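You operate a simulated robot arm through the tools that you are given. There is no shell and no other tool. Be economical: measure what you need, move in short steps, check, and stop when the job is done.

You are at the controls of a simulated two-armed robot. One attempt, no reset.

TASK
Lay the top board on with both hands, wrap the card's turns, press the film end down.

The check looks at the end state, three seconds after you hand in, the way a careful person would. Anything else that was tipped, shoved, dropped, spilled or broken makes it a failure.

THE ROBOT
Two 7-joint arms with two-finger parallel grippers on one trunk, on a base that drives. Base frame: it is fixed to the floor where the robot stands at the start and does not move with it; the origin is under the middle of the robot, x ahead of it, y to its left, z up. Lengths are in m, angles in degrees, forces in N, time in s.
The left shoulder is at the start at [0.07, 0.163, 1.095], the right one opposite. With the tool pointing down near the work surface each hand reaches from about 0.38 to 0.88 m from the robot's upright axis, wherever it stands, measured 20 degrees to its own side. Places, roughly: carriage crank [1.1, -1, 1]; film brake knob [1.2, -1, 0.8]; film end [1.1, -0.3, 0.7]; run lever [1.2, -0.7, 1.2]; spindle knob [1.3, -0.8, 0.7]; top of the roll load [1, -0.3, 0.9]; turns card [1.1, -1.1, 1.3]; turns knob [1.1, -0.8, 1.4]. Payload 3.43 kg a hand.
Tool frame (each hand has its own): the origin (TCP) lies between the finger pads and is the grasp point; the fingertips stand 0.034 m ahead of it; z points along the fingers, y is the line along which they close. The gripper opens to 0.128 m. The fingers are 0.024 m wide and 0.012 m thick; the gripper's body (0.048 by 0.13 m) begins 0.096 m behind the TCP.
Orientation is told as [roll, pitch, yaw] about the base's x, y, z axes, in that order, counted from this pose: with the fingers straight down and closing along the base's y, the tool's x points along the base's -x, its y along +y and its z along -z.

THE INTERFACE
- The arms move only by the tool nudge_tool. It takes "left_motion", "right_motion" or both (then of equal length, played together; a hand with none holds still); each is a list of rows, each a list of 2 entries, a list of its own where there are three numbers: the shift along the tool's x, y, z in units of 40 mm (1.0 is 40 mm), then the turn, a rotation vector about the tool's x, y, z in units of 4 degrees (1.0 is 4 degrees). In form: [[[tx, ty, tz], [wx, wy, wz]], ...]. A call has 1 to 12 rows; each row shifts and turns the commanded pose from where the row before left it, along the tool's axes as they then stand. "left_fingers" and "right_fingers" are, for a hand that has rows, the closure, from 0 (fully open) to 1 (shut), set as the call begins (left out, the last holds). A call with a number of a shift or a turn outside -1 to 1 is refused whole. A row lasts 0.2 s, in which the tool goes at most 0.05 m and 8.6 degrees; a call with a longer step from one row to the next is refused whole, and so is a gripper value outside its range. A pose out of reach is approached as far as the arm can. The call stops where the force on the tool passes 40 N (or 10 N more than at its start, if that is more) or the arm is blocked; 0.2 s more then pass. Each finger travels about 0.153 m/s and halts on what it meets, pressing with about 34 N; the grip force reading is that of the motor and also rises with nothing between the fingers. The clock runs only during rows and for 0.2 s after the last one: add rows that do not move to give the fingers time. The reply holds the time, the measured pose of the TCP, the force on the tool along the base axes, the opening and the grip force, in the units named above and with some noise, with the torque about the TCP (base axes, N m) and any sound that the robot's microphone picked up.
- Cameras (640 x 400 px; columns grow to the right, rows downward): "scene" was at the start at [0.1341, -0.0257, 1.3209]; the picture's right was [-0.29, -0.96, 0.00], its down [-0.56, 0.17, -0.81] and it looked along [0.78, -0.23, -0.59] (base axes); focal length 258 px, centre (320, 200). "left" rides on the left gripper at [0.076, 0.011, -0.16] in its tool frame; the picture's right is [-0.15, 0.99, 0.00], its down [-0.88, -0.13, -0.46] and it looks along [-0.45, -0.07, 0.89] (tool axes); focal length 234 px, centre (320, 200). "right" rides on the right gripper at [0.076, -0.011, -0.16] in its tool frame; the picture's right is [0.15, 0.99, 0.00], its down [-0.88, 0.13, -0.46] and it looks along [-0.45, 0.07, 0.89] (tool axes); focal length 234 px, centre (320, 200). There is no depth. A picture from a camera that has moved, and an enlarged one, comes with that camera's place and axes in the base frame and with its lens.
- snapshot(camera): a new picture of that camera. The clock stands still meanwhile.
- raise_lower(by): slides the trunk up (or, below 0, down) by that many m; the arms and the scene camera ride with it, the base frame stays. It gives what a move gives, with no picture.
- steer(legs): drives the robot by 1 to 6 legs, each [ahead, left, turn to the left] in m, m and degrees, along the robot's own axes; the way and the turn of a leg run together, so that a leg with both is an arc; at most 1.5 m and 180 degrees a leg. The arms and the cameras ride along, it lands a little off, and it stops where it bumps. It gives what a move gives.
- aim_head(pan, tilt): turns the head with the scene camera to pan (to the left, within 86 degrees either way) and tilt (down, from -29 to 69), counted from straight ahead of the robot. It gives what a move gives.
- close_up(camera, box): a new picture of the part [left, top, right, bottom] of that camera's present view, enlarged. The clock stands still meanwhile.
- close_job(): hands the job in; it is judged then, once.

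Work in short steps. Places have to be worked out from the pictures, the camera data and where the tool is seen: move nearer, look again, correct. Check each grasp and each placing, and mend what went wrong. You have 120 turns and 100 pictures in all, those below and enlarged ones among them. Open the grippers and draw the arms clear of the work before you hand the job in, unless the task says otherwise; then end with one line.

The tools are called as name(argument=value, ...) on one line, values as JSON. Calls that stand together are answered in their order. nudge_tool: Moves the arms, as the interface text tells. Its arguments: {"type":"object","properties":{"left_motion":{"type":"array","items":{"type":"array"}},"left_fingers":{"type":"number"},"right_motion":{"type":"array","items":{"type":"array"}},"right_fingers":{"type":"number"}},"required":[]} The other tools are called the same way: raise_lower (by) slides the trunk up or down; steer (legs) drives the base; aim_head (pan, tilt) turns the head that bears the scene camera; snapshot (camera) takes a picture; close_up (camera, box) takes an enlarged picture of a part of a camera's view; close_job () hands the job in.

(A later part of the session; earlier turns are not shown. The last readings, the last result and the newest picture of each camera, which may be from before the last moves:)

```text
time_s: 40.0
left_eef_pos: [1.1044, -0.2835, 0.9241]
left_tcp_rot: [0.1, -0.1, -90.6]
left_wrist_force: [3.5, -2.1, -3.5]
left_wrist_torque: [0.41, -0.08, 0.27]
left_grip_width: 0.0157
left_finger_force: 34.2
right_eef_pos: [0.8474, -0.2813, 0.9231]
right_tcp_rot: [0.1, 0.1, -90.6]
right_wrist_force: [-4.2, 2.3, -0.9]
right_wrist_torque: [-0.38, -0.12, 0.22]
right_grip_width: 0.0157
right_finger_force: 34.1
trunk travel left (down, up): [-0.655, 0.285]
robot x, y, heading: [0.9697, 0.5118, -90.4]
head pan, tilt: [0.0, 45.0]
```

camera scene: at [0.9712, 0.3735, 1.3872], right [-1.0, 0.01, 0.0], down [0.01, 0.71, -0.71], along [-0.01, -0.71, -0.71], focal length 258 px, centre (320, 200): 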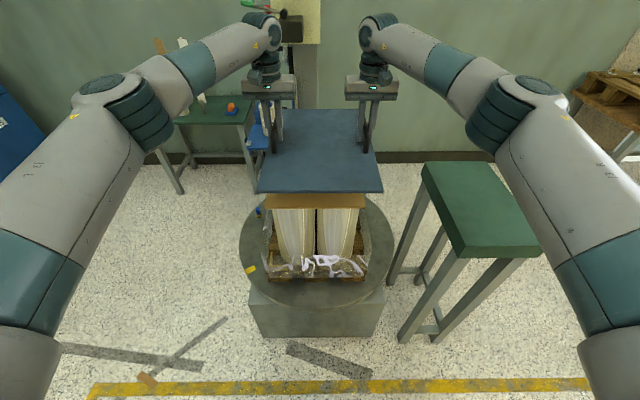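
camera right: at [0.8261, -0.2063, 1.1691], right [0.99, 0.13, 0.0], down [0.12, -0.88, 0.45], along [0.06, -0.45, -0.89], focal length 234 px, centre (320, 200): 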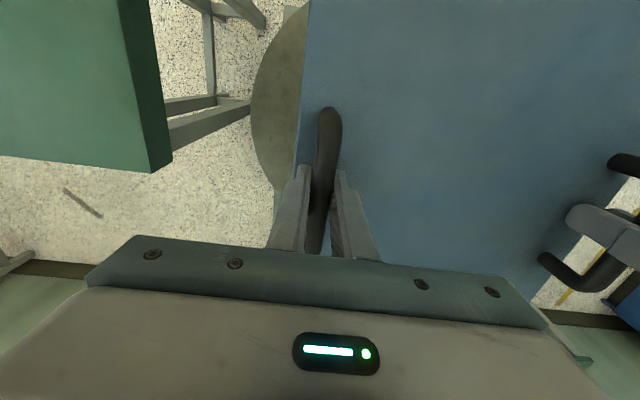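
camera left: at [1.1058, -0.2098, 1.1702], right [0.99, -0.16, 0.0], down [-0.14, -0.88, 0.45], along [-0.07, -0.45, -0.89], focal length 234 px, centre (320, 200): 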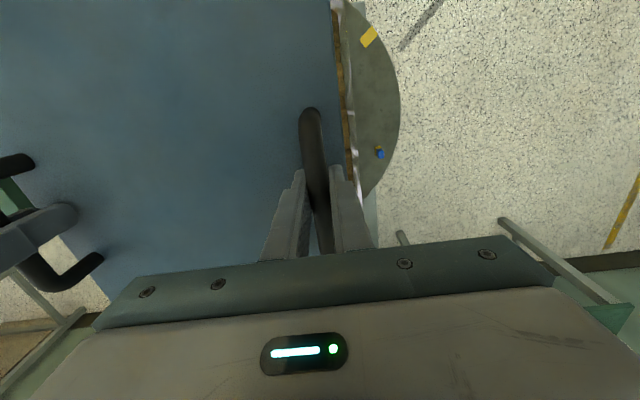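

nudge_tool(left_motion=[[[0, 0, 0.07], [0, 0, 0]], [[0, 0, 0.07], [0, 0, 0]]], right_motion=[[[0, 0, 0.07], [0, 0, 0]], [[0, 0, 0.07], [0, 0, 0]]])

nudge_tool(left_motion=[[[0, 0, 0.07], [0, 0, 0]]], right_motion=[[[0, 0, 0.07], [0, 0, 0]]])

snapshot(camera="left")

```text
time_s: 40.6
left_eef_pos: [1.1026, -0.2824, 0.9218]
left_tcp_rot: [0.0, -0.5, -90.7]
left_wrist_force: [3.7, -0.8, 12.9]
left_wrist_torque: [0.94, 0.01, 0.01]
left_grip_width: 0.0156
left_finger_force: 34.4
right_eef_pos: [0.8469, -0.2795, 0.9197]
right_tcp_rot: [0.1, -0.1, -90.7]
right_wrist_force: [-4.9, -6.5, 8.9]
right_wrist_torque: [0.94, -0.03, -0.03]
right_grip_width: 0.0156
right_finger_force: 33.7
trunk travel left (down, up): [-0.655, 0.285]
robot x, y, heading: [0.9724, 0.506, -90.4]
head pan, tilt: [0.0, 45.0]
```

```text
time_s: 41.0
left_eef_pos: [1.1041, -0.2834, 0.9225]
left_tcp_rot: [-0.1, -0.5, -90.6]
left_wrist_force: [3.8, -3.4, 27.3]
left_wrist_torque: [0.57, 0.01, -0.06]
left_grip_width: 0.0155
left_finger_force: 34.1
right_eef_pos: [0.8465, -0.2812, 0.9202]
right_tcp_rot: [0.1, -0.3, -90.7]
right_wrist_force: [-4.9, -12.9, 18.2]
right_wrist_torque: [0.44, -0.02, 0.0]
right_grip_width: 0.0159
right_finger_force: 33.8
trunk travel left (down, up): [-0.655, 0.285]
robot x, y, heading: [0.9726, 0.508, -90.6]
head pan, tilt: [0.0, 45.0]
```

```text
71 pictures are left
camera left: at [1.1166, -0.207, 1.0811], right [0.99, -0.16, 0.0], down [-0.14, -0.88, 0.46], along [-0.07, -0.46, -0.89], focal length 234 px, centre (320, 200)
```

left: 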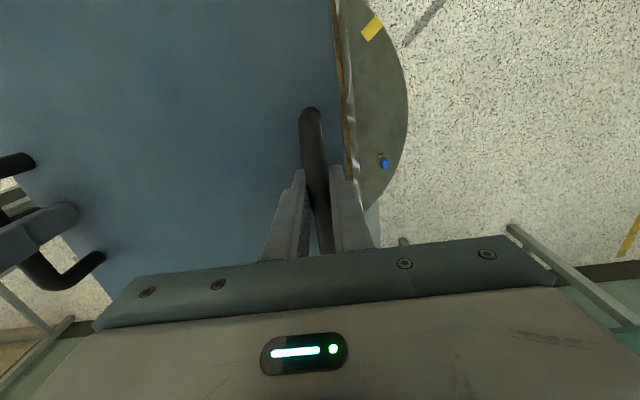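

Contact at TCP z≈0.922 means the load top is lower (~0.867) than thought, so the load centre recomputes to about (0.977,-0.306): the board is ~2 cm too far toward me. Lift 2 cm, shift -y 2 cm, lower again.

nudge_tool(left_motion=[[[0, 0, -0.25], [0, 0, 0]], [[0, 0, -0.25], [0, 0, 0]], [[-0.25, 0, 0], [0, 0, 0]], [[-0.25, 0, 0], [0, 0, 0]], [[0, 0, 0], [0, 0, 0]]], right_motion=[[[0, 0, -0.25], [0, 0, 0]], [[0, 0, -0.25], [0, 0, 0]], [[-0.25, 0, 0], [0, 0, 0]], [[-0.25, 0, 0], [0, 0, 0]], [[0, 0, 0], [0, 0, 0]]])

close_up(camera="scene", box=[220, 100, 420, 300])

```text
time_s: 42.2
left_eef_pos: [1.1047, -0.3017, 0.9376]
left_tcp_rot: [0.0, -0.1, -90.6]
left_wrist_force: [3.2, -3.7, -1.6]
left_wrist_torque: [-0.1, 0.06, 0.64]
left_grip_width: 0.0158
left_finger_force: 33.9
right_eef_pos: [0.8481, -0.3018, 0.9362]
right_tcp_rot: [0.1, 0.1, -90.6]
right_wrist_force: [-3.9, 4.4, -1.8]
right_wrist_torque: [0.17, -0.01, 0.51]
right_grip_width: 0.0156
right_finger_force: 34.4
trunk travel left (down, up): [-0.655, 0.285]
robot x, y, heading: [0.9708, 0.5037, -90.4]
head pan, tilt: [0.0, 45.0]
```

```text
2.00 times, centred on (320, 200) of scene
camera zoom: at [0.9711, 0.3748, 1.3874], right [-1.0, 0.01, 0.0], down [0.01, 0.71, -0.71], along [-0.01, -0.71, -0.71], focal length 515 px, centre (320, 200)
```

zoom: 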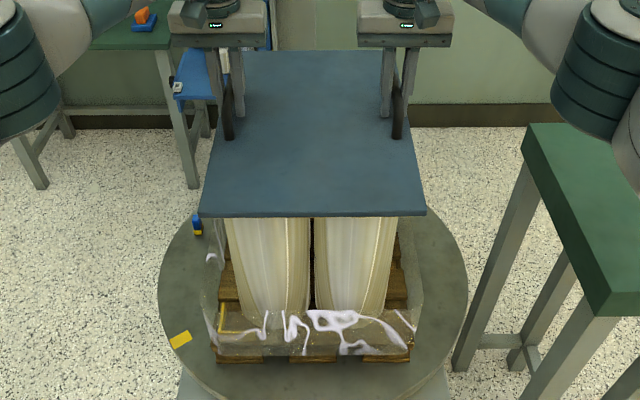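

Centred left-right, front overhang ≈1.5 cm. Lower to contact.

nudge_tool(left_motion=[[[0, 0, 0.1], [0, 0, 0]], [[0, 0, 0.1], [0, 0, 0]], [[0, 0, 0.1], [0, 0, 0]]], right_motion=[[[0, 0, 0.1], [0, 0, 0]], [[0, 0, 0.1], [0, 0, 0]], [[0, 0, 0.1], [0, 0, 0]]])

nudge_tool(left_motion=[[[0, 0, 0.07], [0, 0, 0]], [[0, 0, 0.03], [0, 0, 0]]], right_motion=[[[0, 0, 0.07], [0, 0, 0]], [[0, 0, 0.03], [0, 0, 0]]])

close_up(camera="scene", box=[220, 100, 420, 300])

```text
time_s: 43.0
left_eef_pos: [1.1034, -0.3042, 0.9243]
left_tcp_rot: [-0.1, 0.0, -90.7]
left_wrist_force: [3.9, -1.5, -2.0]
left_wrist_torque: [-0.11, 0.17, 0.27]
left_grip_width: 0.0156
left_finger_force: 34.0
right_eef_pos: [0.8465, -0.3022, 0.9212]
right_tcp_rot: [0.0, 0.2, -90.6]
right_wrist_force: [-4.5, 1.4, -2.6]
right_wrist_torque: [0.1, 0.13, 0.16]
right_grip_width: 0.0156
right_finger_force: 34.2
trunk travel left (down, up): [-0.655, 0.285]
robot x, y, heading: [0.972, 0.5045, -90.4]
head pan, tilt: [0.0, 45.0]
```

```text
time_s: 43.6
left_eef_pos: [1.1032, -0.3024, 0.9223]
left_tcp_rot: [-0.1, -0.2, -90.6]
left_wrist_force: [4.0, -7.3, 15.6]
left_wrist_torque: [0.96, -0.01, 0.25]
left_grip_width: 0.0156
left_finger_force: 34.3
right_eef_pos: [0.8476, -0.3012, 0.9201]
right_tcp_rot: [-0.1, 0.1, -90.6]
right_wrist_force: [-3.6, -1.1, 0.4]
right_wrist_torque: [1.07, 0.02, 0.23]
right_grip_width: 0.0155
right_finger_force: 34.2
trunk travel left (down, up): [-0.655, 0.285]
robot x, y, heading: [0.97, 0.5026, -90.4]
head pan, tilt: [0.0, 45.0]
```

```text
2.00 times, centred on (320, 200) of scene
camera zoom: at [0.9707, 0.3754, 1.3877], right [-1.0, 0.01, 0.0], down [0.01, 0.71, -0.71], along [-0.01, -0.71, -0.71], focal length 515 px, centre (320, 200)
```

zoom: 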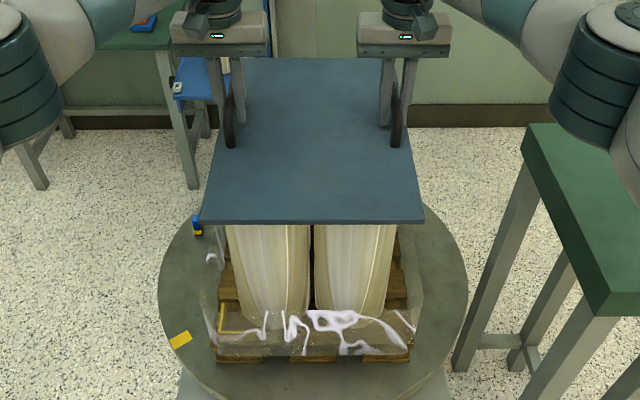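

In contact and level. Release both grips.

nudge_tool(left_motion=[[[0, 0, -0.03], [0, 0, 0]], [[0, 0, 0], [0, 0, 0]], [[0, 0, 0], [0, 0, 0]]], right_motion=[[[0, 0, -0.03], [0, 0, 0]], [[0, 0, 0], [0, 0, 0]], [[0, 0, 0], [0, 0, 0]]], left_fingers=0.5, right_fingers=0.5)

nudge_tool(left_motion=[[[0, 0, -0.5], [0, 0, 0]], [[0, 0, -0.8], [0, 0, 0]], [[0, 0, -0.8], [0, 0, 0]], [[0, 0, -0.8], [0, 0, 0]], [[0, 0, -0.8], [0, 0, 0]]], right_motion=[[[0, 0, -0.5], [0, 0, 0]], [[0, 0, -0.8], [0, 0, 0]], [[0, 0, -0.8], [0, 0, 0]], [[0, 0, -0.8], [0, 0, 0]], [[0, 0, -0.8], [0, 0, 0]]])

snapshot(camera="scene")

snapshot(camera="left")

snapshot(camera="right")

```text
time_s: 44.4
left_eef_pos: [1.1042, -0.3031, 0.9221]
left_tcp_rot: [0.0, 0.0, -90.7]
left_wrist_force: [0.4, -0.1, 1.4]
left_wrist_torque: [0.01, 0.0, -0.01]
left_grip_width: 0.0642
left_finger_force: 0.1
right_eef_pos: [0.8487, -0.3015, 0.9199]
right_tcp_rot: [0.1, 0.1, -90.6]
right_wrist_force: [0.4, -0.3, -0.2]
right_wrist_torque: [0.01, 0.0, -0.03]
right_grip_width: 0.0639
right_finger_force: 0.1
trunk travel left (down, up): [-0.655, 0.285]
robot x, y, heading: [0.9709, 0.5093, -90.4]
head pan, tilt: [0.0, 45.0]
```

```text
time_s: 45.6
left_eef_pos: [1.1041, -0.3018, 1.0707]
left_tcp_rot: [-0.1, -0.2, -90.7]
left_wrist_force: [0.5, 0.6, 0.2]
left_wrist_torque: [-0.04, 0.02, 0.01]
left_grip_width: 0.064
left_finger_force: 0.1
right_eef_pos: [0.8484, -0.2987, 1.0663]
right_tcp_rot: [0.0, 0.0, -90.6]
right_wrist_force: [-0.5, 0.0, -0.7]
right_wrist_torque: [0.0, 0.01, 0.01]
right_grip_width: 0.0642
right_finger_force: 0.0
trunk travel left (down, up): [-0.655, 0.285]
robot x, y, heading: [0.9696, 0.5086, -90.4]
head pan, tilt: [0.0, 45.0]
```

```text
68 pictures are left
camera scene: at [0.9717, 0.3763, 1.3875], right [-1.0, 0.01, 0.0], down [0.01, 0.71, -0.71], along [-0.01, -0.71, -0.71], focal length 258 px, centre (320, 200)
```

scene: 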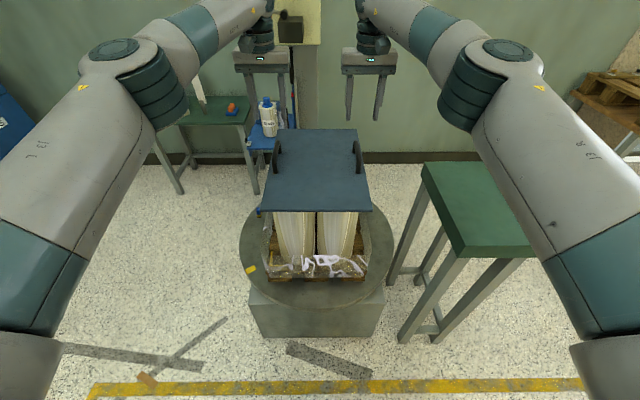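

```text
67 pictures are left
camera left: at [1.1168, -0.2263, 1.229], right [0.99, -0.16, 0.0], down [-0.14, -0.88, 0.46], along [-0.07, -0.45, -0.89], focal length 234 px, centre (320, 200)
```

left: 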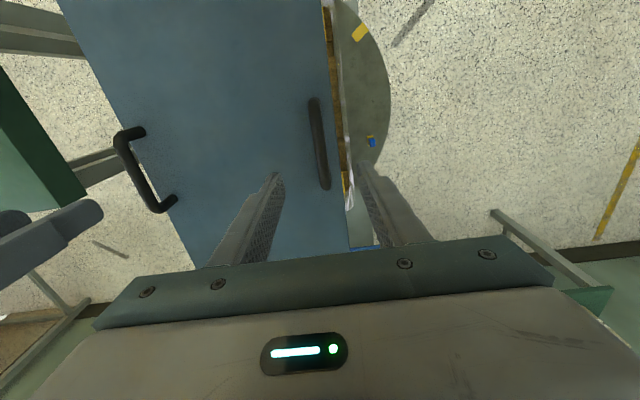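

```text
66 pictures are left
camera right: at [0.8374, -0.2229, 1.227], right [0.99, 0.14, 0.0], down [0.12, -0.88, 0.46], along [0.06, -0.45, -0.89], focal length 234 px, centre (320, 200)
```

right: 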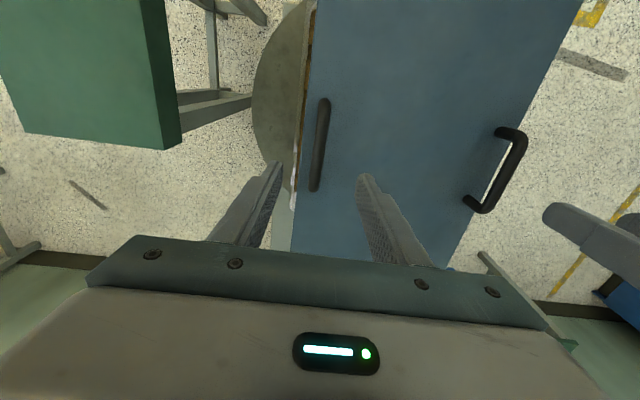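

Board rests squarely. Retract the arms up and back, then move around to view the wrapper's control side.

nudge_tool(left_motion=[[[0.6, 0, -0.6], [0, 0, 0]], [[0.6, 0, -0.6], [0, 0, 0]], [[0.6, 0, -0.6], [0, 0, 0]], [[0.6, 0, -0.6], [0, 0, 0]], [[0.9, 0, 0], [0, 0, 0]], [[0.9, 0, 0], [0, 0, 0]], [[0.9, 0, 0], [0, 0, 0]], [[0.9, 0, 0], [0, 0, 0]]], right_motion=[[[0.6, 0, -0.6], [0, 0, 0]], [[0.6, 0, -0.6], [0, 0, 0]], [[0.6, 0, -0.6], [0, 0, 0]], [[0.6, 0, -0.6], [0, 0, 0]], [[0.9, 0, 0], [0, 0, 0]], [[0.9, 0, 0], [0, 0, 0]], [[0.9, 0, 0], [0, 0, 0]], [[0.9, 0, 0], [0, 0, 0]]])

aim_head(pan=0, tilt=10)

snapshot(camera="scene")

aim_head(pan=60, tilt=35)

snapshot(camera="scene")

```text
time_s: 47.4
left_eef_pos: [1.1077, -0.0613, 1.166]
left_tcp_rot: [-0.1, 0.0, -90.6]
left_wrist_force: [-0.1, 0.2, 0.8]
left_wrist_torque: [-0.05, -0.03, -0.01]
left_grip_width: 0.0639
left_finger_force: 0.0
right_eef_pos: [0.8504, -0.0601, 1.1647]
right_tcp_rot: [0.0, 0.0, -90.6]
right_wrist_force: [-0.2, 1.5, 0.1]
right_wrist_torque: [-0.03, -0.03, 0.02]
right_grip_width: 0.0643
right_finger_force: 0.0
trunk travel left (down, up): [-0.655, 0.285]
robot x, y, heading: [0.9688, 0.5072, -90.4]
head pan, tilt: [0.0, 45.0]
```

```text
time_s: 48.5
left_eef_pos: [1.1066, -0.0644, 1.1663]
left_tcp_rot: [-0.1, -0.1, -90.7]
left_wrist_force: [0.2, 0.2, 0.3]
left_wrist_torque: [0.03, -0.01, -0.02]
left_grip_width: 0.0637
left_finger_force: 0.0
right_eef_pos: [0.849, -0.063, 1.1636]
right_tcp_rot: [0.1, 0.1, -90.7]
right_wrist_force: [-1.3, 0.3, 0.0]
right_wrist_torque: [0.04, -0.02, -0.05]
right_grip_width: 0.0639
right_finger_force: 0.0
trunk travel left (down, up): [-0.655, 0.285]
robot x, y, heading: [0.9727, 0.5087, -90.4]
head pan, tilt: [0.0, 10.0]
```

```text
65 pictures are left
camera scene: at [0.9712, 0.3633, 1.4423], right [-1.0, 0.01, 0.0], down [0.0, 0.17, -0.98], along [-0.01, -0.98, -0.17], focal length 258 px, centre (320, 200)
```

scene: 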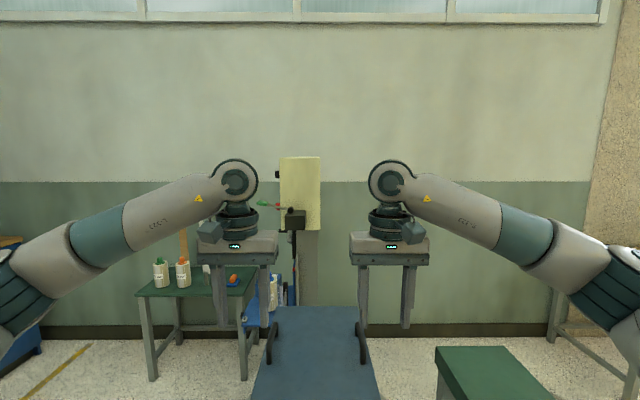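

```text
time_s: 49.8
left_eef_pos: [1.107, -0.0638, 1.1648]
left_tcp_rot: [0.0, -0.2, -90.6]
left_wrist_force: [0.2, -0.4, -0.4]
left_wrist_torque: [0.02, -0.01, -0.03]
left_grip_width: 0.0641
left_finger_force: 0.0
right_eef_pos: [0.8493, -0.0615, 1.1644]
right_tcp_rot: [0.1, 0.1, -90.7]
right_wrist_force: [-0.2, -0.9, -0.2]
right_wrist_torque: [0.01, 0.02, 0.0]
right_grip_width: 0.0644
right_finger_force: 0.1
trunk travel left (down, up): [-0.655, 0.285]
robot x, y, heading: [0.9702, 0.5057, -90.7]
head pan, tilt: [60.0, 35.0]
```

```text
64 pictures are left
camera scene: at [1.0478, 0.4112, 1.4022], right [-0.51, -0.86, 0.0], down [-0.49, 0.29, -0.82], along [0.71, -0.42, -0.57], focal length 258 px, centre (320, 200)
```

scene: 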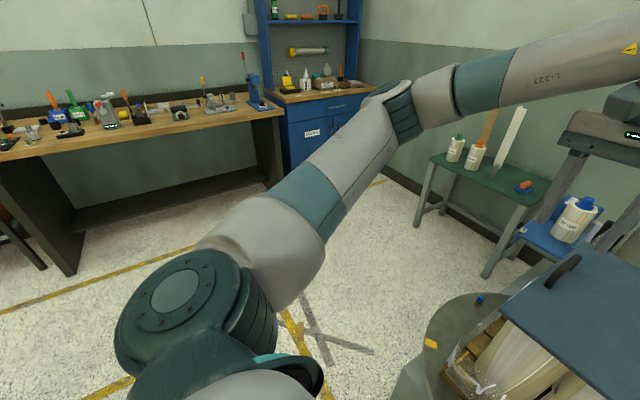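

The controls face +x; a side table stands at x≈1.4–2.0, y<-0.9. I'll go to about (1.75, 0.2), turn toward the mast, and look.

steer(legs=[[0, 0.4, 0], [0, 0.38, 0], [0, 0, -45]])

aim_head(pan=0, tilt=20)

snapshot(camera="scene")

```text
time_s: 56.2
left_eef_pos: [1.4469, -0.006, 1.1657]
left_tcp_rot: [-0.1, -0.1, -134.9]
left_wrist_force: [-0.1, 0.1, 0.1]
left_wrist_torque: [0.02, -0.02, 0.01]
left_grip_width: 0.0635
left_finger_force: 0.0
right_eef_pos: [1.2646, 0.1761, 1.1628]
right_tcp_rot: [0.2, 0.0, -135.0]
right_wrist_force: [0.5, 0.3, -0.2]
right_wrist_torque: [-0.01, 0.0, -0.02]
right_grip_width: 0.0643
right_finger_force: 0.1
trunk travel left (down, up): [-0.655, 0.285]
robot x, y, heading: [1.749, 0.4957, -134.5]
head pan, tilt: [60.0, 35.0]
```

```text
time_s: 57.5
left_eef_pos: [1.4475, -0.0054, 1.1639]
left_tcp_rot: [-0.1, 0.0, -134.9]
left_wrist_force: [-0.3, 0.3, 0.0]
left_wrist_torque: [-0.02, 0.0, 0.01]
left_grip_width: 0.0637
left_finger_force: 0.0
right_eef_pos: [1.2647, 0.1762, 1.1637]
right_tcp_rot: [0.0, 0.2, -134.9]
right_wrist_force: [1.2, -0.4, -0.5]
right_wrist_torque: [-0.01, 0.0, -0.02]
right_grip_width: 0.0638
right_finger_force: 0.1
trunk travel left (down, up): [-0.655, 0.285]
robot x, y, heading: [1.7496, 0.4987, -134.8]
head pan, tilt: [0.0, 20.0]
```

```text
63 pictures are left
camera scene: at [1.6486, 0.3947, 1.426], right [-0.71, 0.7, 0.0], down [0.24, 0.24, -0.94], along [-0.66, -0.67, -0.34], focal length 258 px, centre (320, 200)
```

scene: 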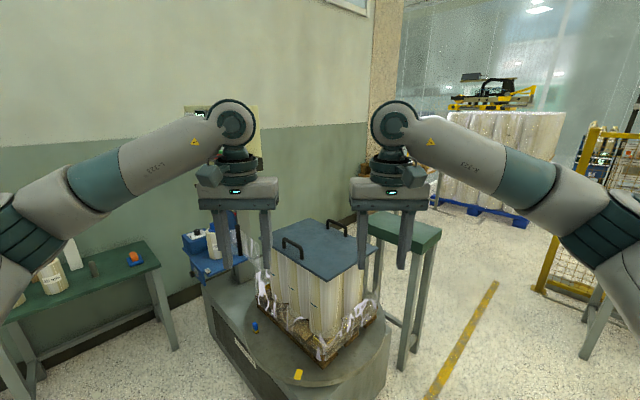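

Arms hide the panel. I drive closer by 0.4 m along -y and look again.

steer(legs=[[0.2, 0.34, 0]])

nudge_tool(left_motion=[[[0.9, 0.5, 0], [0, 0, 0]], [[0.9, 0.5, 0], [0, 0, 0]], [[0.5, 0.9, 0], [0, 0, 0]], [[0.3, 0.9, 0], [0, 0, 0]], [[0, 0.9, 0], [0, 0, 0]], [[0, 0.9, 0], [0, 0, 0]]], right_motion=[[[0.9, -0.5, 0], [0, 0, 0]], [[0.9, -0.5, 0], [0, 0, 0]], [[0.5, -0.9, 0], [0, 0, 0]], [[0.3, -0.9, 0], [0, 0, 0]], [[0, -0.9, 0], [0, 0, 0]], [[0, -0.9, 0], [0, 0, 0]]])

aim_head(pan=0, tilt=20)

snapshot(camera="scene")

```text
time_s: 60.0
left_eef_pos: [1.5367, -0.3831, 1.1657]
left_tcp_rot: [-0.1, -0.1, -135.3]
left_wrist_force: [-1.0, 0.3, 1.1]
left_wrist_torque: [0.0, 0.01, 0.02]
left_grip_width: 0.0638
left_finger_force: 0.1
right_eef_pos: [1.3576, -0.2006, 1.1638]
right_tcp_rot: [0.1, 0.1, -135.3]
right_wrist_force: [-0.9, 0.0, -0.5]
right_wrist_torque: [0.01, 0.01, 0.0]
right_grip_width: 0.0637
right_finger_force: 0.1
trunk travel left (down, up): [-0.655, 0.285]
robot x, y, heading: [1.8421, 0.1182, -135.2]
head pan, tilt: [0.0, 20.0]
```

```text
time_s: 61.4
left_eef_pos: [1.7445, -0.4387, 1.1653]
left_tcp_rot: [-0.1, -0.2, -135.4]
left_wrist_force: [0.8, -0.3, -0.3]
left_wrist_torque: [-0.01, 0.03, 0.0]
left_grip_width: 0.0641
left_finger_force: 0.0
right_eef_pos: [1.3033, 0.0033, 1.1629]
right_tcp_rot: [0.2, 0.0, -135.3]
right_wrist_force: [0.3, -0.6, 0.5]
right_wrist_torque: [0.0, 0.01, 0.01]
right_grip_width: 0.0643
right_finger_force: 0.1
trunk travel left (down, up): [-0.655, 0.285]
robot x, y, heading: [1.8442, 0.1176, -135.2]
head pan, tilt: [0.0, 20.0]
```

```text
time_s: 62.0
left_eef_pos: [1.7424, -0.4398, 1.1638]
left_tcp_rot: [-0.2, -0.2, -135.4]
left_wrist_force: [-0.2, 0.3, 0.5]
left_wrist_torque: [0.01, 0.03, 0.01]
left_grip_width: 0.064
left_finger_force: 0.0
right_eef_pos: [1.3021, 0.0021, 1.1628]
right_tcp_rot: [0.1, 0.1, -135.3]
right_wrist_force: [0.5, 0.4, -0.6]
right_wrist_torque: [-0.01, 0.02, -0.02]
right_grip_width: 0.0638
right_finger_force: 0.2
trunk travel left (down, up): [-0.655, 0.285]
robot x, y, heading: [1.8468, 0.1148, -135.1]
head pan, tilt: [0.0, 20.0]
```

```text
62 pictures are left
camera scene: at [1.7425, 0.0155, 1.4261], right [-0.7, 0.71, 0.0], down [0.24, 0.24, -0.94], along [-0.67, -0.66, -0.34], focal length 258 px, centre (320, 200)
```

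scene: 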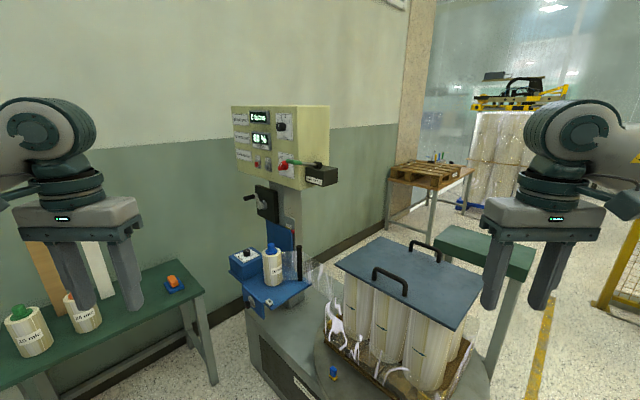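

Now the panel is visible. Zooming on panel, carriage and load.

close_up(camera="scene", box=[225, 95, 345, 195])

close_up(camera="scene", box=[220, 175, 340, 325])

close_up(camera="scene", box=[280, 220, 500, 400])

close_up(camera="scene", box=[0, 220, 200, 390])

```text
4.00 times, centred on (285, 145) of scene
camera zoom: at [1.7425, 0.0155, 1.4261], right [-0.7, 0.71, 0.0], down [0.24, 0.24, -0.94], along [-0.67, -0.66, -0.34], focal length 1030 px, centre (460, 420)
```

zoom: 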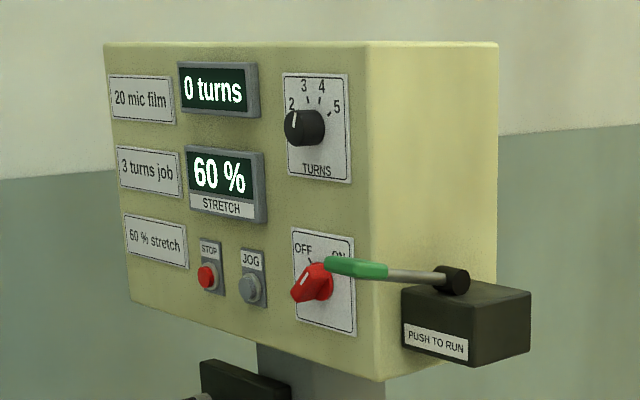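

```text
2.67 times, centred on (280, 250) of scene
camera zoom: at [1.7425, 0.0155, 1.4261], right [-0.7, 0.71, 0.0], down [0.24, 0.24, -0.94], along [-0.67, -0.66, -0.34], focal length 687 px, centre (427, 67)
```

zoom: 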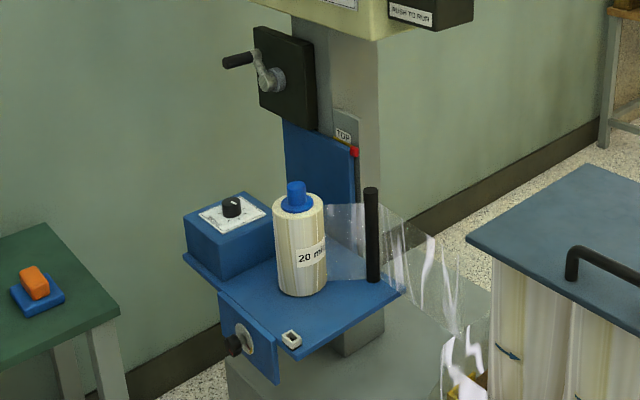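

```text
2.22 times, centred on (390, 310) of scene
camera zoom: at [1.7425, 0.0155, 1.4261], right [-0.7, 0.71, 0.0], down [0.24, 0.24, -0.94], along [-0.67, -0.66, -0.34], focal length 572 px, centre (164, -44)
```

zoom: 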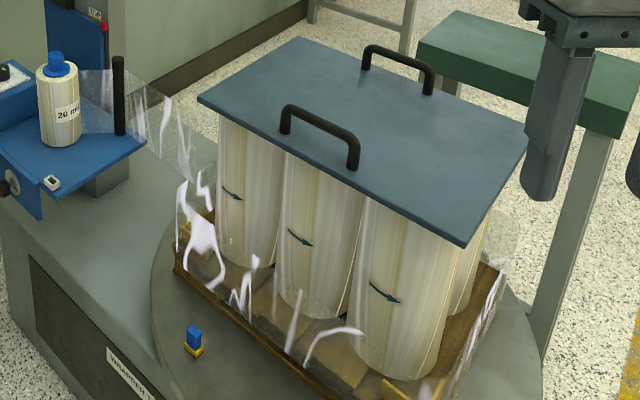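

```text
2.35 times, centred on (100, 305) of scene
camera zoom: at [1.7425, 0.0155, 1.4261], right [-0.7, 0.71, 0.0], down [0.24, 0.24, -0.94], along [-0.67, -0.66, -0.34], focal length 606 px, centre (838, -47)
```

zoom: 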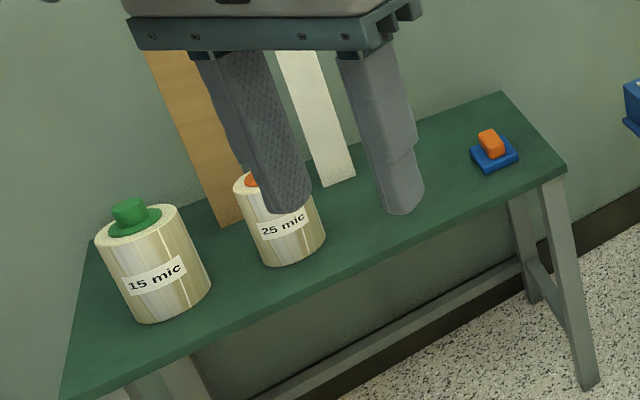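

Card: 20 mic film (loaded), 60 % stretch (shown), 3 turns — the TURNS knob points at 2, needs 3. I drive closer to inspect panel and lever.

steer(legs=[[0.3, 0.26, 0]])

aim_head(pan=-12, tilt=18)

snapshot(camera="scene")

```text
time_s: 64.5
left_eef_pos: [1.7051, -0.8317, 1.1646]
left_tcp_rot: [0.0, -0.2, -135.9]
left_wrist_force: [0.3, 0.3, -0.2]
left_wrist_torque: [0.0, 0.0, 0.03]
left_grip_width: 0.0639
left_finger_force: 0.1
right_eef_pos: [1.2688, -0.388, 1.1619]
right_tcp_rot: [0.1, 0.1, -135.7]
right_wrist_force: [0.2, -0.1, 1.0]
right_wrist_torque: [0.02, -0.03, 0.03]
right_grip_width: 0.0643
right_finger_force: 0.0
trunk travel left (down, up): [-0.655, 0.285]
robot x, y, heading: [1.8142, -0.2791, -135.7]
head pan, tilt: [0.0, 20.0]
```

```text
time_s: 65.2
left_eef_pos: [1.7066, -0.8325, 1.1639]
left_tcp_rot: [-0.1, -0.1, -135.7]
left_wrist_force: [0.0, -0.3, -0.1]
left_wrist_torque: [0.0, 0.01, -0.02]
left_grip_width: 0.064
left_finger_force: 0.1
right_eef_pos: [1.2691, -0.3889, 1.1627]
right_tcp_rot: [0.0, 0.1, -135.8]
right_wrist_force: [0.2, -0.9, -0.2]
right_wrist_torque: [0.01, -0.01, 0.0]
right_grip_width: 0.0641
right_finger_force: 0.0
trunk travel left (down, up): [-0.655, 0.285]
robot x, y, heading: [1.8134, -0.2778, -135.7]
head pan, tilt: [-12.0, 18.0]
```

```text
57 pictures are left
camera scene: at [1.697, -0.3638, 1.4293], right [-0.54, 0.84, 0.0], down [0.26, 0.17, -0.95], along [-0.8, -0.51, -0.31], focal length 258 px, centre (320, 200)
```

scene: 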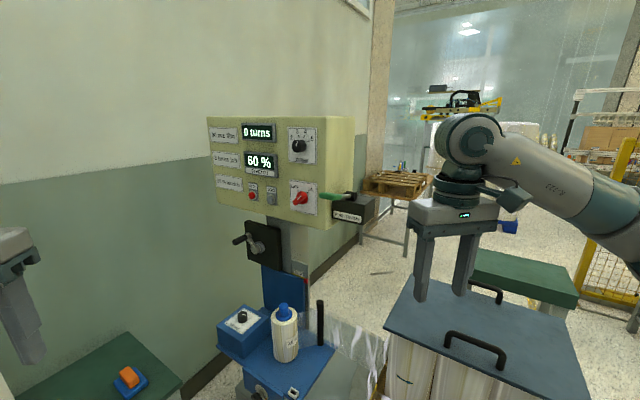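

close_up(camera="scene", box=[200, 110, 385, 230])

close_up(camera="scene", box=[210, 220, 430, 400])

```text
3.33 times, centred on (292, 170) of scene
camera zoom: at [1.697, -0.3638, 1.4293], right [-0.54, 0.84, 0.0], down [0.26, 0.17, -0.95], along [-0.8, -0.51, -0.31], focal length 858 px, centre (412, 300)
```

zoom: 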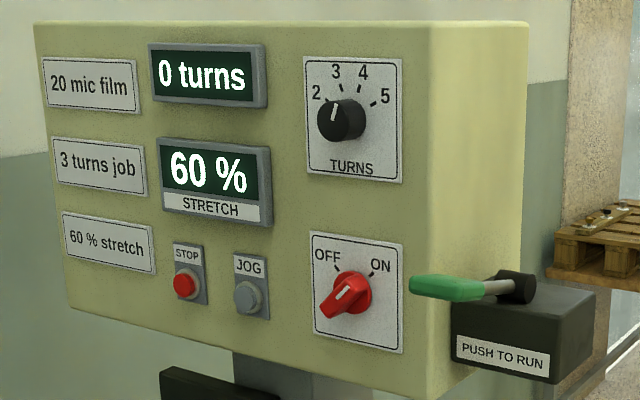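

```text
2.22 times, centred on (320, 310) of scene
camera zoom: at [1.697, -0.3638, 1.4293], right [-0.54, 0.84, 0.0], down [0.26, 0.17, -0.95], along [-0.8, -0.51, -0.31], focal length 572 px, centre (320, -44)
```

zoom: 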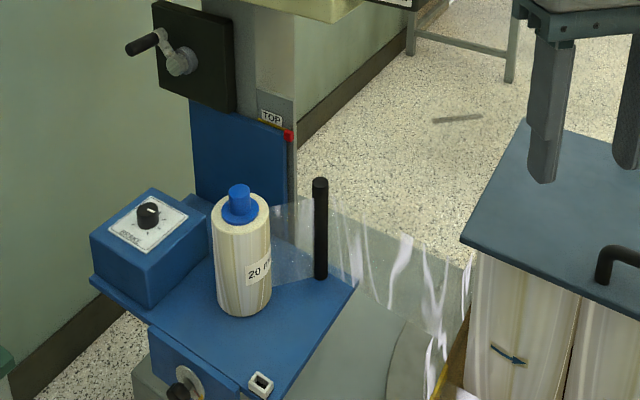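

Zoom tight on the knobs to read their pointers.

close_up(camera="scene", box=[282, 122, 330, 162])

close_up(camera="scene", box=[282, 172, 330, 218])

close_up(camera="scene", box=[215, 300, 275, 350])

```text
10.00 times, centred on (306, 142) of scene
camera zoom: at [1.697, -0.3638, 1.4293], right [-0.54, 0.84, 0.0], down [0.26, 0.17, -0.95], along [-0.8, -0.51, -0.31], focal length 2575 px, centre (460, 780)
```

zoom: 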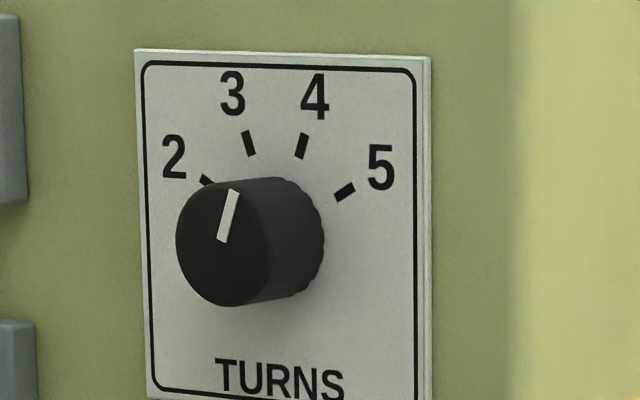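

```text
8.70 times, centred on (306, 195) of scene
camera zoom: at [1.697, -0.3638, 1.4293], right [-0.54, 0.84, 0.0], down [0.26, 0.17, -0.95], along [-0.8, -0.51, -0.31], focal length 2239 px, centre (442, 244)
```

zoom: 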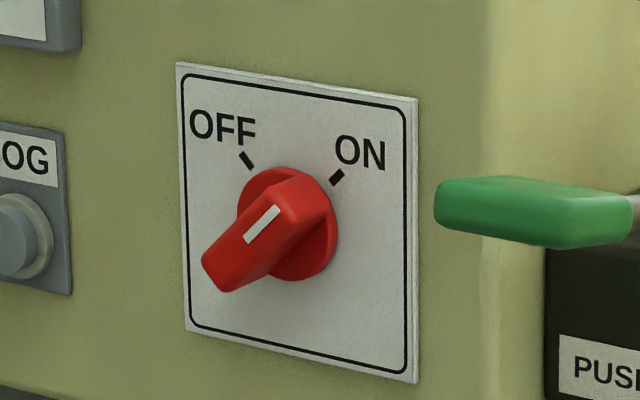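

```text
8.00 times, centred on (245, 325) of scene
camera zoom: at [1.697, -0.3638, 1.4293], right [-0.54, 0.84, 0.0], down [0.26, 0.17, -0.95], along [-0.8, -0.51, -0.31], focal length 2060 px, centre (920, -800)
```

zoom: 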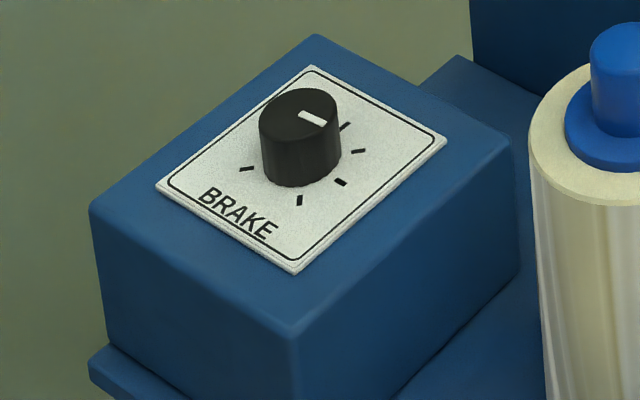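

TURNS pointer reads 4; it must go to 3 (about 45° CCW). Power is ON. Check the TOP mark and the lever closely.

close_up(camera="scene", box=[285, 255, 325, 290])

close_up(camera="scene", box=[310, 175, 390, 235])

close_up(camera="scene", box=[300, 290, 420, 400])

```text
11.43 times, centred on (305, 272) of scene
camera zoom: at [1.697, -0.3638, 1.4293], right [-0.54, 0.84, 0.0], down [0.26, 0.17, -0.95], along [-0.8, -0.51, -0.31], focal length 2943 px, centre (491, -629)
```

zoom: 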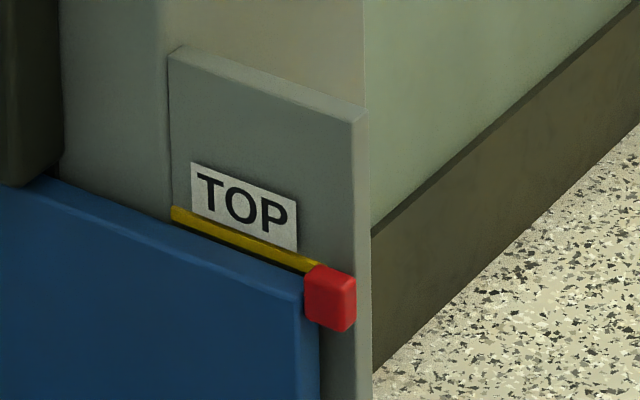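

```text
6.67 times, centred on (350, 205) of scene
camera zoom: at [1.697, -0.3638, 1.4293], right [-0.54, 0.84, 0.0], down [0.26, 0.17, -0.95], along [-0.8, -0.51, -0.31], focal length 1717 px, centre (120, 167)
```

zoom: 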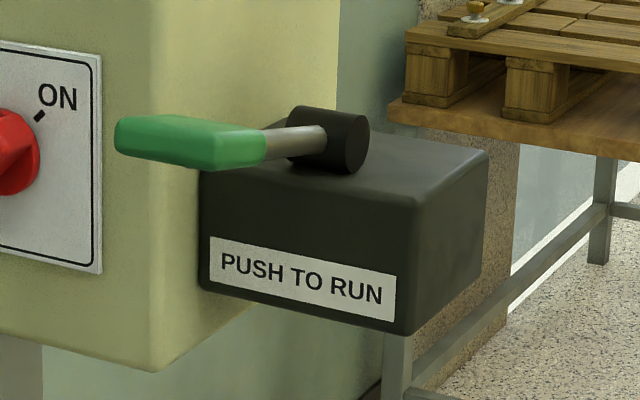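

```text
3.64 times, centred on (360, 345) of scene
camera zoom: at [1.697, -0.3638, 1.4293], right [-0.54, 0.84, 0.0], down [0.26, 0.17, -0.95], along [-0.8, -0.51, -0.31], focal length 936 px, centre (174, -327)
```

zoom: 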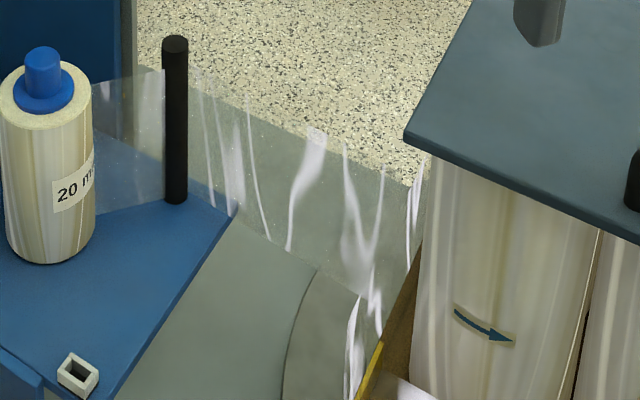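

Computed: knob centre ≈(1.143,-0.775,1.357), lever handle ≈(1.2,-0.68,1.247) hinged at its far end (push down). Move the left hand up in front of the panel first.

nudge_tool(left_motion=[[[-0.37, -0.53, -0.4], [0, 0, 0]], [[-0.37, -0.53, -0.4], [0, 0, 0]], [[-0.37, -0.53, -0.4], [0, 0, 0]], [[-0.37, -0.53, -0.4], [0, 0, 0]], [[-0.37, -0.53, -0.4], [0, 0, 0]], [[-0.37, -0.53, -0.4], [0, 0, 0]], [[-0.37, -0.53, -0.4], [0, 0, 0]], [[-0.37, -0.53, -0.4], [0, 0, 0]], [[-0.37, -0.53, -0.4], [0, 0, 0]], [[-0.37, -0.53, -0.4], [0, 0, 0]], [[-0.37, -0.53, -0.4], [0, 0, 0]], [[-0.37, -0.53, -0.4], [0, 0, 0]]])

nudge_tool(left_motion=[[[0, 0, 0], [0, -1, 0]], [[0, 0, 0], [0, -1, 0]], [[0, 0, 0], [0, -1, 0]], [[0, 0, 0], [0, -1, 0]], [[0, 0, 0], [0, -1, 0]], [[0, 0, 0], [0, -1, 0]], [[0, 0, 0], [0, -1, 0]], [[0, 0, 0], [0, -1, 0]], [[0, 0, 0], [0, -1, 0]], [[0, 0, 0], [0, -1, 0]], [[0, 0, 0], [0, -1, 0]], [[0, 0, 0], [0, -1, 0]]])

nudge_tool(left_motion=[[[0, 0, 0], [0, -1, 0]], [[0, 0, 0], [0, -1, 0]], [[0, 0, 0], [0, -1, 0]], [[0, 0, 0], [0, -1, 0]], [[0, 0, 0], [0, -1, 0]], [[0, 0, 0], [0, -1, 0]], [[0, 0, 0], [0, -1, 0]], [[0, 0, 0], [0, -1, 0]], [[0, 0, 0], [0, -1, 0]], [[0, 0, 0], [0, -1, 0]], [[0, 0, 0], [0, -0.5, 0]]])

snapshot(camera="scene")

```text
time_s: 67.8
left_eef_pos: [1.4, -0.7717, 1.3594]
left_tcp_rot: [0.1, 0.0, -135.8]
left_wrist_force: [-0.4, -0.6, 0.9]
left_wrist_torque: [-0.05, -0.07, -0.01]
left_grip_width: 0.0642
left_finger_force: 0.0
right_eef_pos: [1.2672, -0.3872, 1.162]
right_tcp_rot: [0.2, 0.1, -135.9]
right_wrist_force: [1.0, 0.7, 1.3]
right_wrist_torque: [-0.04, 0.01, -0.02]
right_grip_width: 0.0638
right_finger_force: 0.1
trunk travel left (down, up): [-0.655, 0.285]
robot x, y, heading: [1.8123, -0.2789, -135.6]
head pan, tilt: [-12.0, 18.0]
```

```text
time_s: 70.4
left_eef_pos: [1.4014, -0.7744, 1.3578]
left_tcp_rot: [-0.2, -48.1, -135.7]
left_wrist_force: [-0.1, -0.2, -0.4]
left_wrist_torque: [0.01, -0.01, -0.02]
left_grip_width: 0.064
left_finger_force: 0.0
right_eef_pos: [1.2679, -0.3891, 1.1623]
right_tcp_rot: [0.1, 0.1, -135.7]
right_wrist_force: [0.0, -0.9, 0.2]
right_wrist_torque: [0.03, 0.01, -0.02]
right_grip_width: 0.0638
right_finger_force: 0.0
trunk travel left (down, up): [-0.655, 0.285]
robot x, y, heading: [1.8106, -0.2763, -135.8]
head pan, tilt: [-12.0, 18.0]
```

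```text
time_s: 72.8
left_eef_pos: [1.4021, -0.7735, 1.3573]
left_tcp_rot: [-162.4, -89.9, 26.7]
left_wrist_force: [0.0, 0.3, -0.1]
left_wrist_torque: [0.02, -0.03, 0.06]
left_grip_width: 0.0641
left_finger_force: 0.0
right_eef_pos: [1.2686, -0.3881, 1.1626]
right_tcp_rot: [0.1, 0.1, -135.8]
right_wrist_force: [0.3, -0.8, 0.0]
right_wrist_torque: [0.0, 0.0, 0.02]
right_grip_width: 0.064
right_finger_force: 0.0
trunk travel left (down, up): [-0.655, 0.285]
robot x, y, heading: [1.808, -0.2787, -135.6]
head pan, tilt: [-12.0, 18.0]
```

```text
48 pictures are left
camera scene: at [1.6968, -0.3635, 1.4293], right [-0.53, 0.85, 0.0], down [0.26, 0.17, -0.95], along [-0.8, -0.51, -0.31], focal length 258 px, centre (320, 200)
```

scene: 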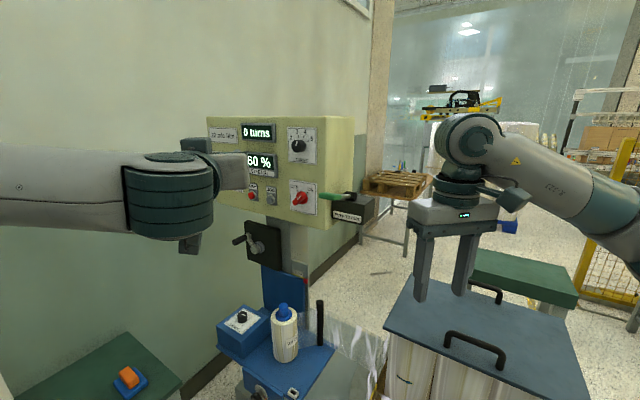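

Now yaw the hand so the fingers point along -x at the panel, then pre-roll +22° for the knob turn.

nudge_tool(left_motion=[[[0, 0, 0], [1, 0, 0]], [[0, 0, 0], [1, 0, 0]], [[0, 0, 0], [1, 0, 0]], [[0, 0, 0], [1, 0, 0]], [[0, 0, 0], [1, 0, 0]], [[0, 0, 0], [1, 0, 0]], [[0, 0, 0], [1, 0, 0]], [[0, 0, 0], [1, 0, 0]], [[0, 0, 0], [1, 0, 0]], [[0, 0, 0], [1, 0, 0]], [[0, 0, 0], [1, 0, 0]]])

snapshot(camera="left")

```text
time_s: 75.2
left_eef_pos: [1.4019, -0.7749, 1.3571]
left_tcp_rot: [-175.2, -89.9, -4.6]
left_wrist_force: [0.2, 0.2, 0.5]
left_wrist_torque: [0.04, -0.01, 0.0]
left_grip_width: 0.0643
left_finger_force: 0.0
right_eef_pos: [1.2692, -0.3904, 1.1633]
right_tcp_rot: [0.0, 0.0, -135.7]
right_wrist_force: [0.3, -0.7, 0.0]
right_wrist_torque: [0.06, 0.0, -0.02]
right_grip_width: 0.0643
right_finger_force: 0.1
trunk travel left (down, up): [-0.655, 0.285]
robot x, y, heading: [1.8125, -0.2776, -135.8]
head pan, tilt: [-12.0, 18.0]
```

```text
47 pictures are left
camera left: at [1.5625, -0.7868, 1.2807], right [0.0, -0.99, 0.15], down [0.46, 0.13, 0.88], along [-0.89, 0.06, 0.45], focal length 234 px, centre (320, 200)
```

left: 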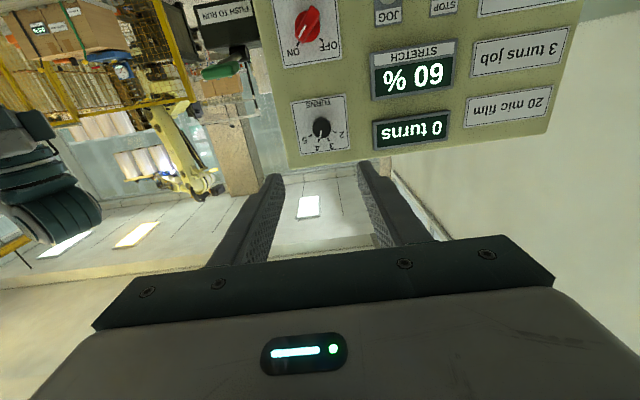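

Knob axis at ≈(y -0.78, z 1.355). Pre-roll and advance to 5 cm short of the panel.

nudge_tool(left_motion=[[[0.05, 0.13, 0], [0, 0, 0]], [[0, 0, 0.8], [0, 0, 0.94]], [[0, 0, 0.8], [0, 0, 0.94]], [[0, 0, 0.8], [0, 0, 0.94]], [[0, 0, 0.8], [0, 0, 0.94]], [[0, 0, 0.8], [0, 0, 0.94]], [[0, 0, 0.5], [0, 0, 0.94]], [[0, 0, 0.4], [0, 0, 0]]])

snapshot(camera="left")

close_up(camera="scene", box=[220, 100, 340, 190])

```text
time_s: 77.0
left_eef_pos: [1.2025, -0.7802, 1.3548]
left_tcp_rot: [90.1, -67.4, 90.0]
left_wrist_force: [-0.4, 0.0, -0.6]
left_wrist_torque: [0.01, -0.02, 0.01]
left_grip_width: 0.0644
left_finger_force: 0.0
right_eef_pos: [1.2674, -0.3879, 1.1623]
right_tcp_rot: [0.1, 0.1, -135.8]
right_wrist_force: [0.3, 0.8, 0.8]
right_wrist_torque: [-0.02, 0.01, 0.0]
right_grip_width: 0.0642
right_finger_force: 0.1
trunk travel left (down, up): [-0.655, 0.285]
robot x, y, heading: [1.8116, -0.28, -135.7]
head pan, tilt: [-12.0, 18.0]
```

```text
46 pictures are left
camera left: at [1.3633, -0.8194, 1.2893], right [0.0, -0.86, 0.52], down [0.46, 0.46, 0.76], along [-0.89, 0.23, 0.39], focal length 234 px, centre (320, 200)
```

left: 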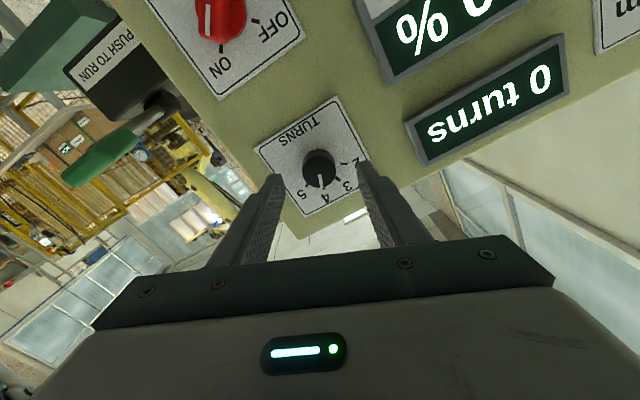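

```text
4.44 times, centred on (280, 145) of scene
camera zoom: at [1.6959, -0.3633, 1.4292], right [-0.53, 0.85, 0.0], down [0.26, 0.17, -0.95], along [-0.8, -0.51, -0.31], focal length 1144 px, centre (498, 444)
```

zoom: 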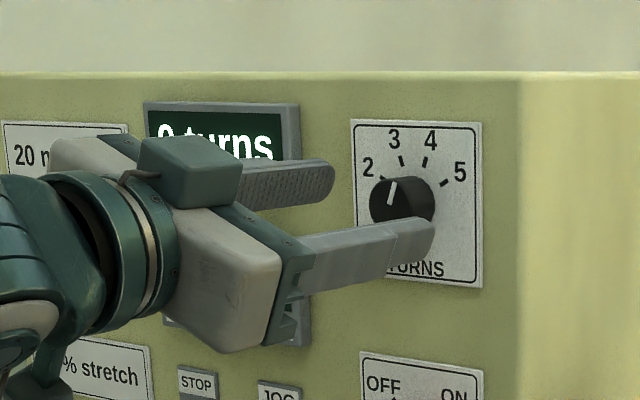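

Aligned. Narrow the opening a bit and advance 20 mm over the knob, then close.

nudge_tool(left_motion=[[[0.04, 0, 0], [0, 0, 0]], [[0, 0, 0.2], [0, 0, 0]], [[0, 0, 0.15], [0, 0, 0]], [[0, 0, 0.15], [0, 0, 0]]], left_fingers=0.62)

nudge_tool(left_motion=[[[0, 0, 0], [0, 0, 0]], [[0, 0, 0], [0, 0, 0]], [[0, 0, 0], [0, 0, 0]]], left_fingers=1)

snapshot(camera="left")

```text
time_s: 78.0
left_eef_pos: [1.185, -0.7815, 1.3535]
left_tcp_rot: [90.3, -67.4, 90.0]
left_wrist_force: [0.0, 0.6, -0.1]
left_wrist_torque: [0.01, -0.02, -0.03]
left_grip_width: 0.0487
left_finger_force: 0.1
right_eef_pos: [1.2674, -0.3893, 1.1627]
right_tcp_rot: [0.0, 0.0, -135.8]
right_wrist_force: [0.6, -0.4, 0.0]
right_wrist_torque: [0.01, 0.0, -0.03]
right_grip_width: 0.0643
right_finger_force: 0.1
trunk travel left (down, up): [-0.655, 0.285]
robot x, y, heading: [1.8118, -0.2797, -135.7]
head pan, tilt: [-12.0, 18.0]
```

```text
time_s: 78.8
left_eef_pos: [1.1849, -0.78, 1.3523]
left_tcp_rot: [90.0, -67.4, 90.1]
left_wrist_force: [1.1, 3.5, -4.5]
left_wrist_torque: [0.0, 0.2, -0.54]
left_grip_width: 0.0314
left_finger_force: 45.2
right_eef_pos: [1.2674, -0.3879, 1.1626]
right_tcp_rot: [0.2, 0.0, -135.9]
right_wrist_force: [-0.4, 0.4, 0.5]
right_wrist_torque: [-0.05, -0.02, -0.01]
right_grip_width: 0.064
right_finger_force: 0.0
trunk travel left (down, up): [-0.655, 0.285]
robot x, y, heading: [1.8146, -0.2784, -135.9]
head pan, tilt: [-12.0, 18.0]
```

```text
44 pictures are left
camera left: at [1.3443, -0.8198, 1.2865], right [0.0, -0.86, 0.52], down [0.46, 0.46, 0.76], along [-0.89, 0.23, 0.39], focal length 234 px, centre (320, 200)
```

left: 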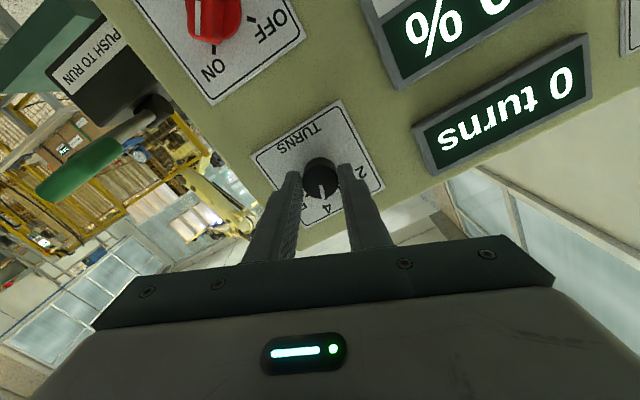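

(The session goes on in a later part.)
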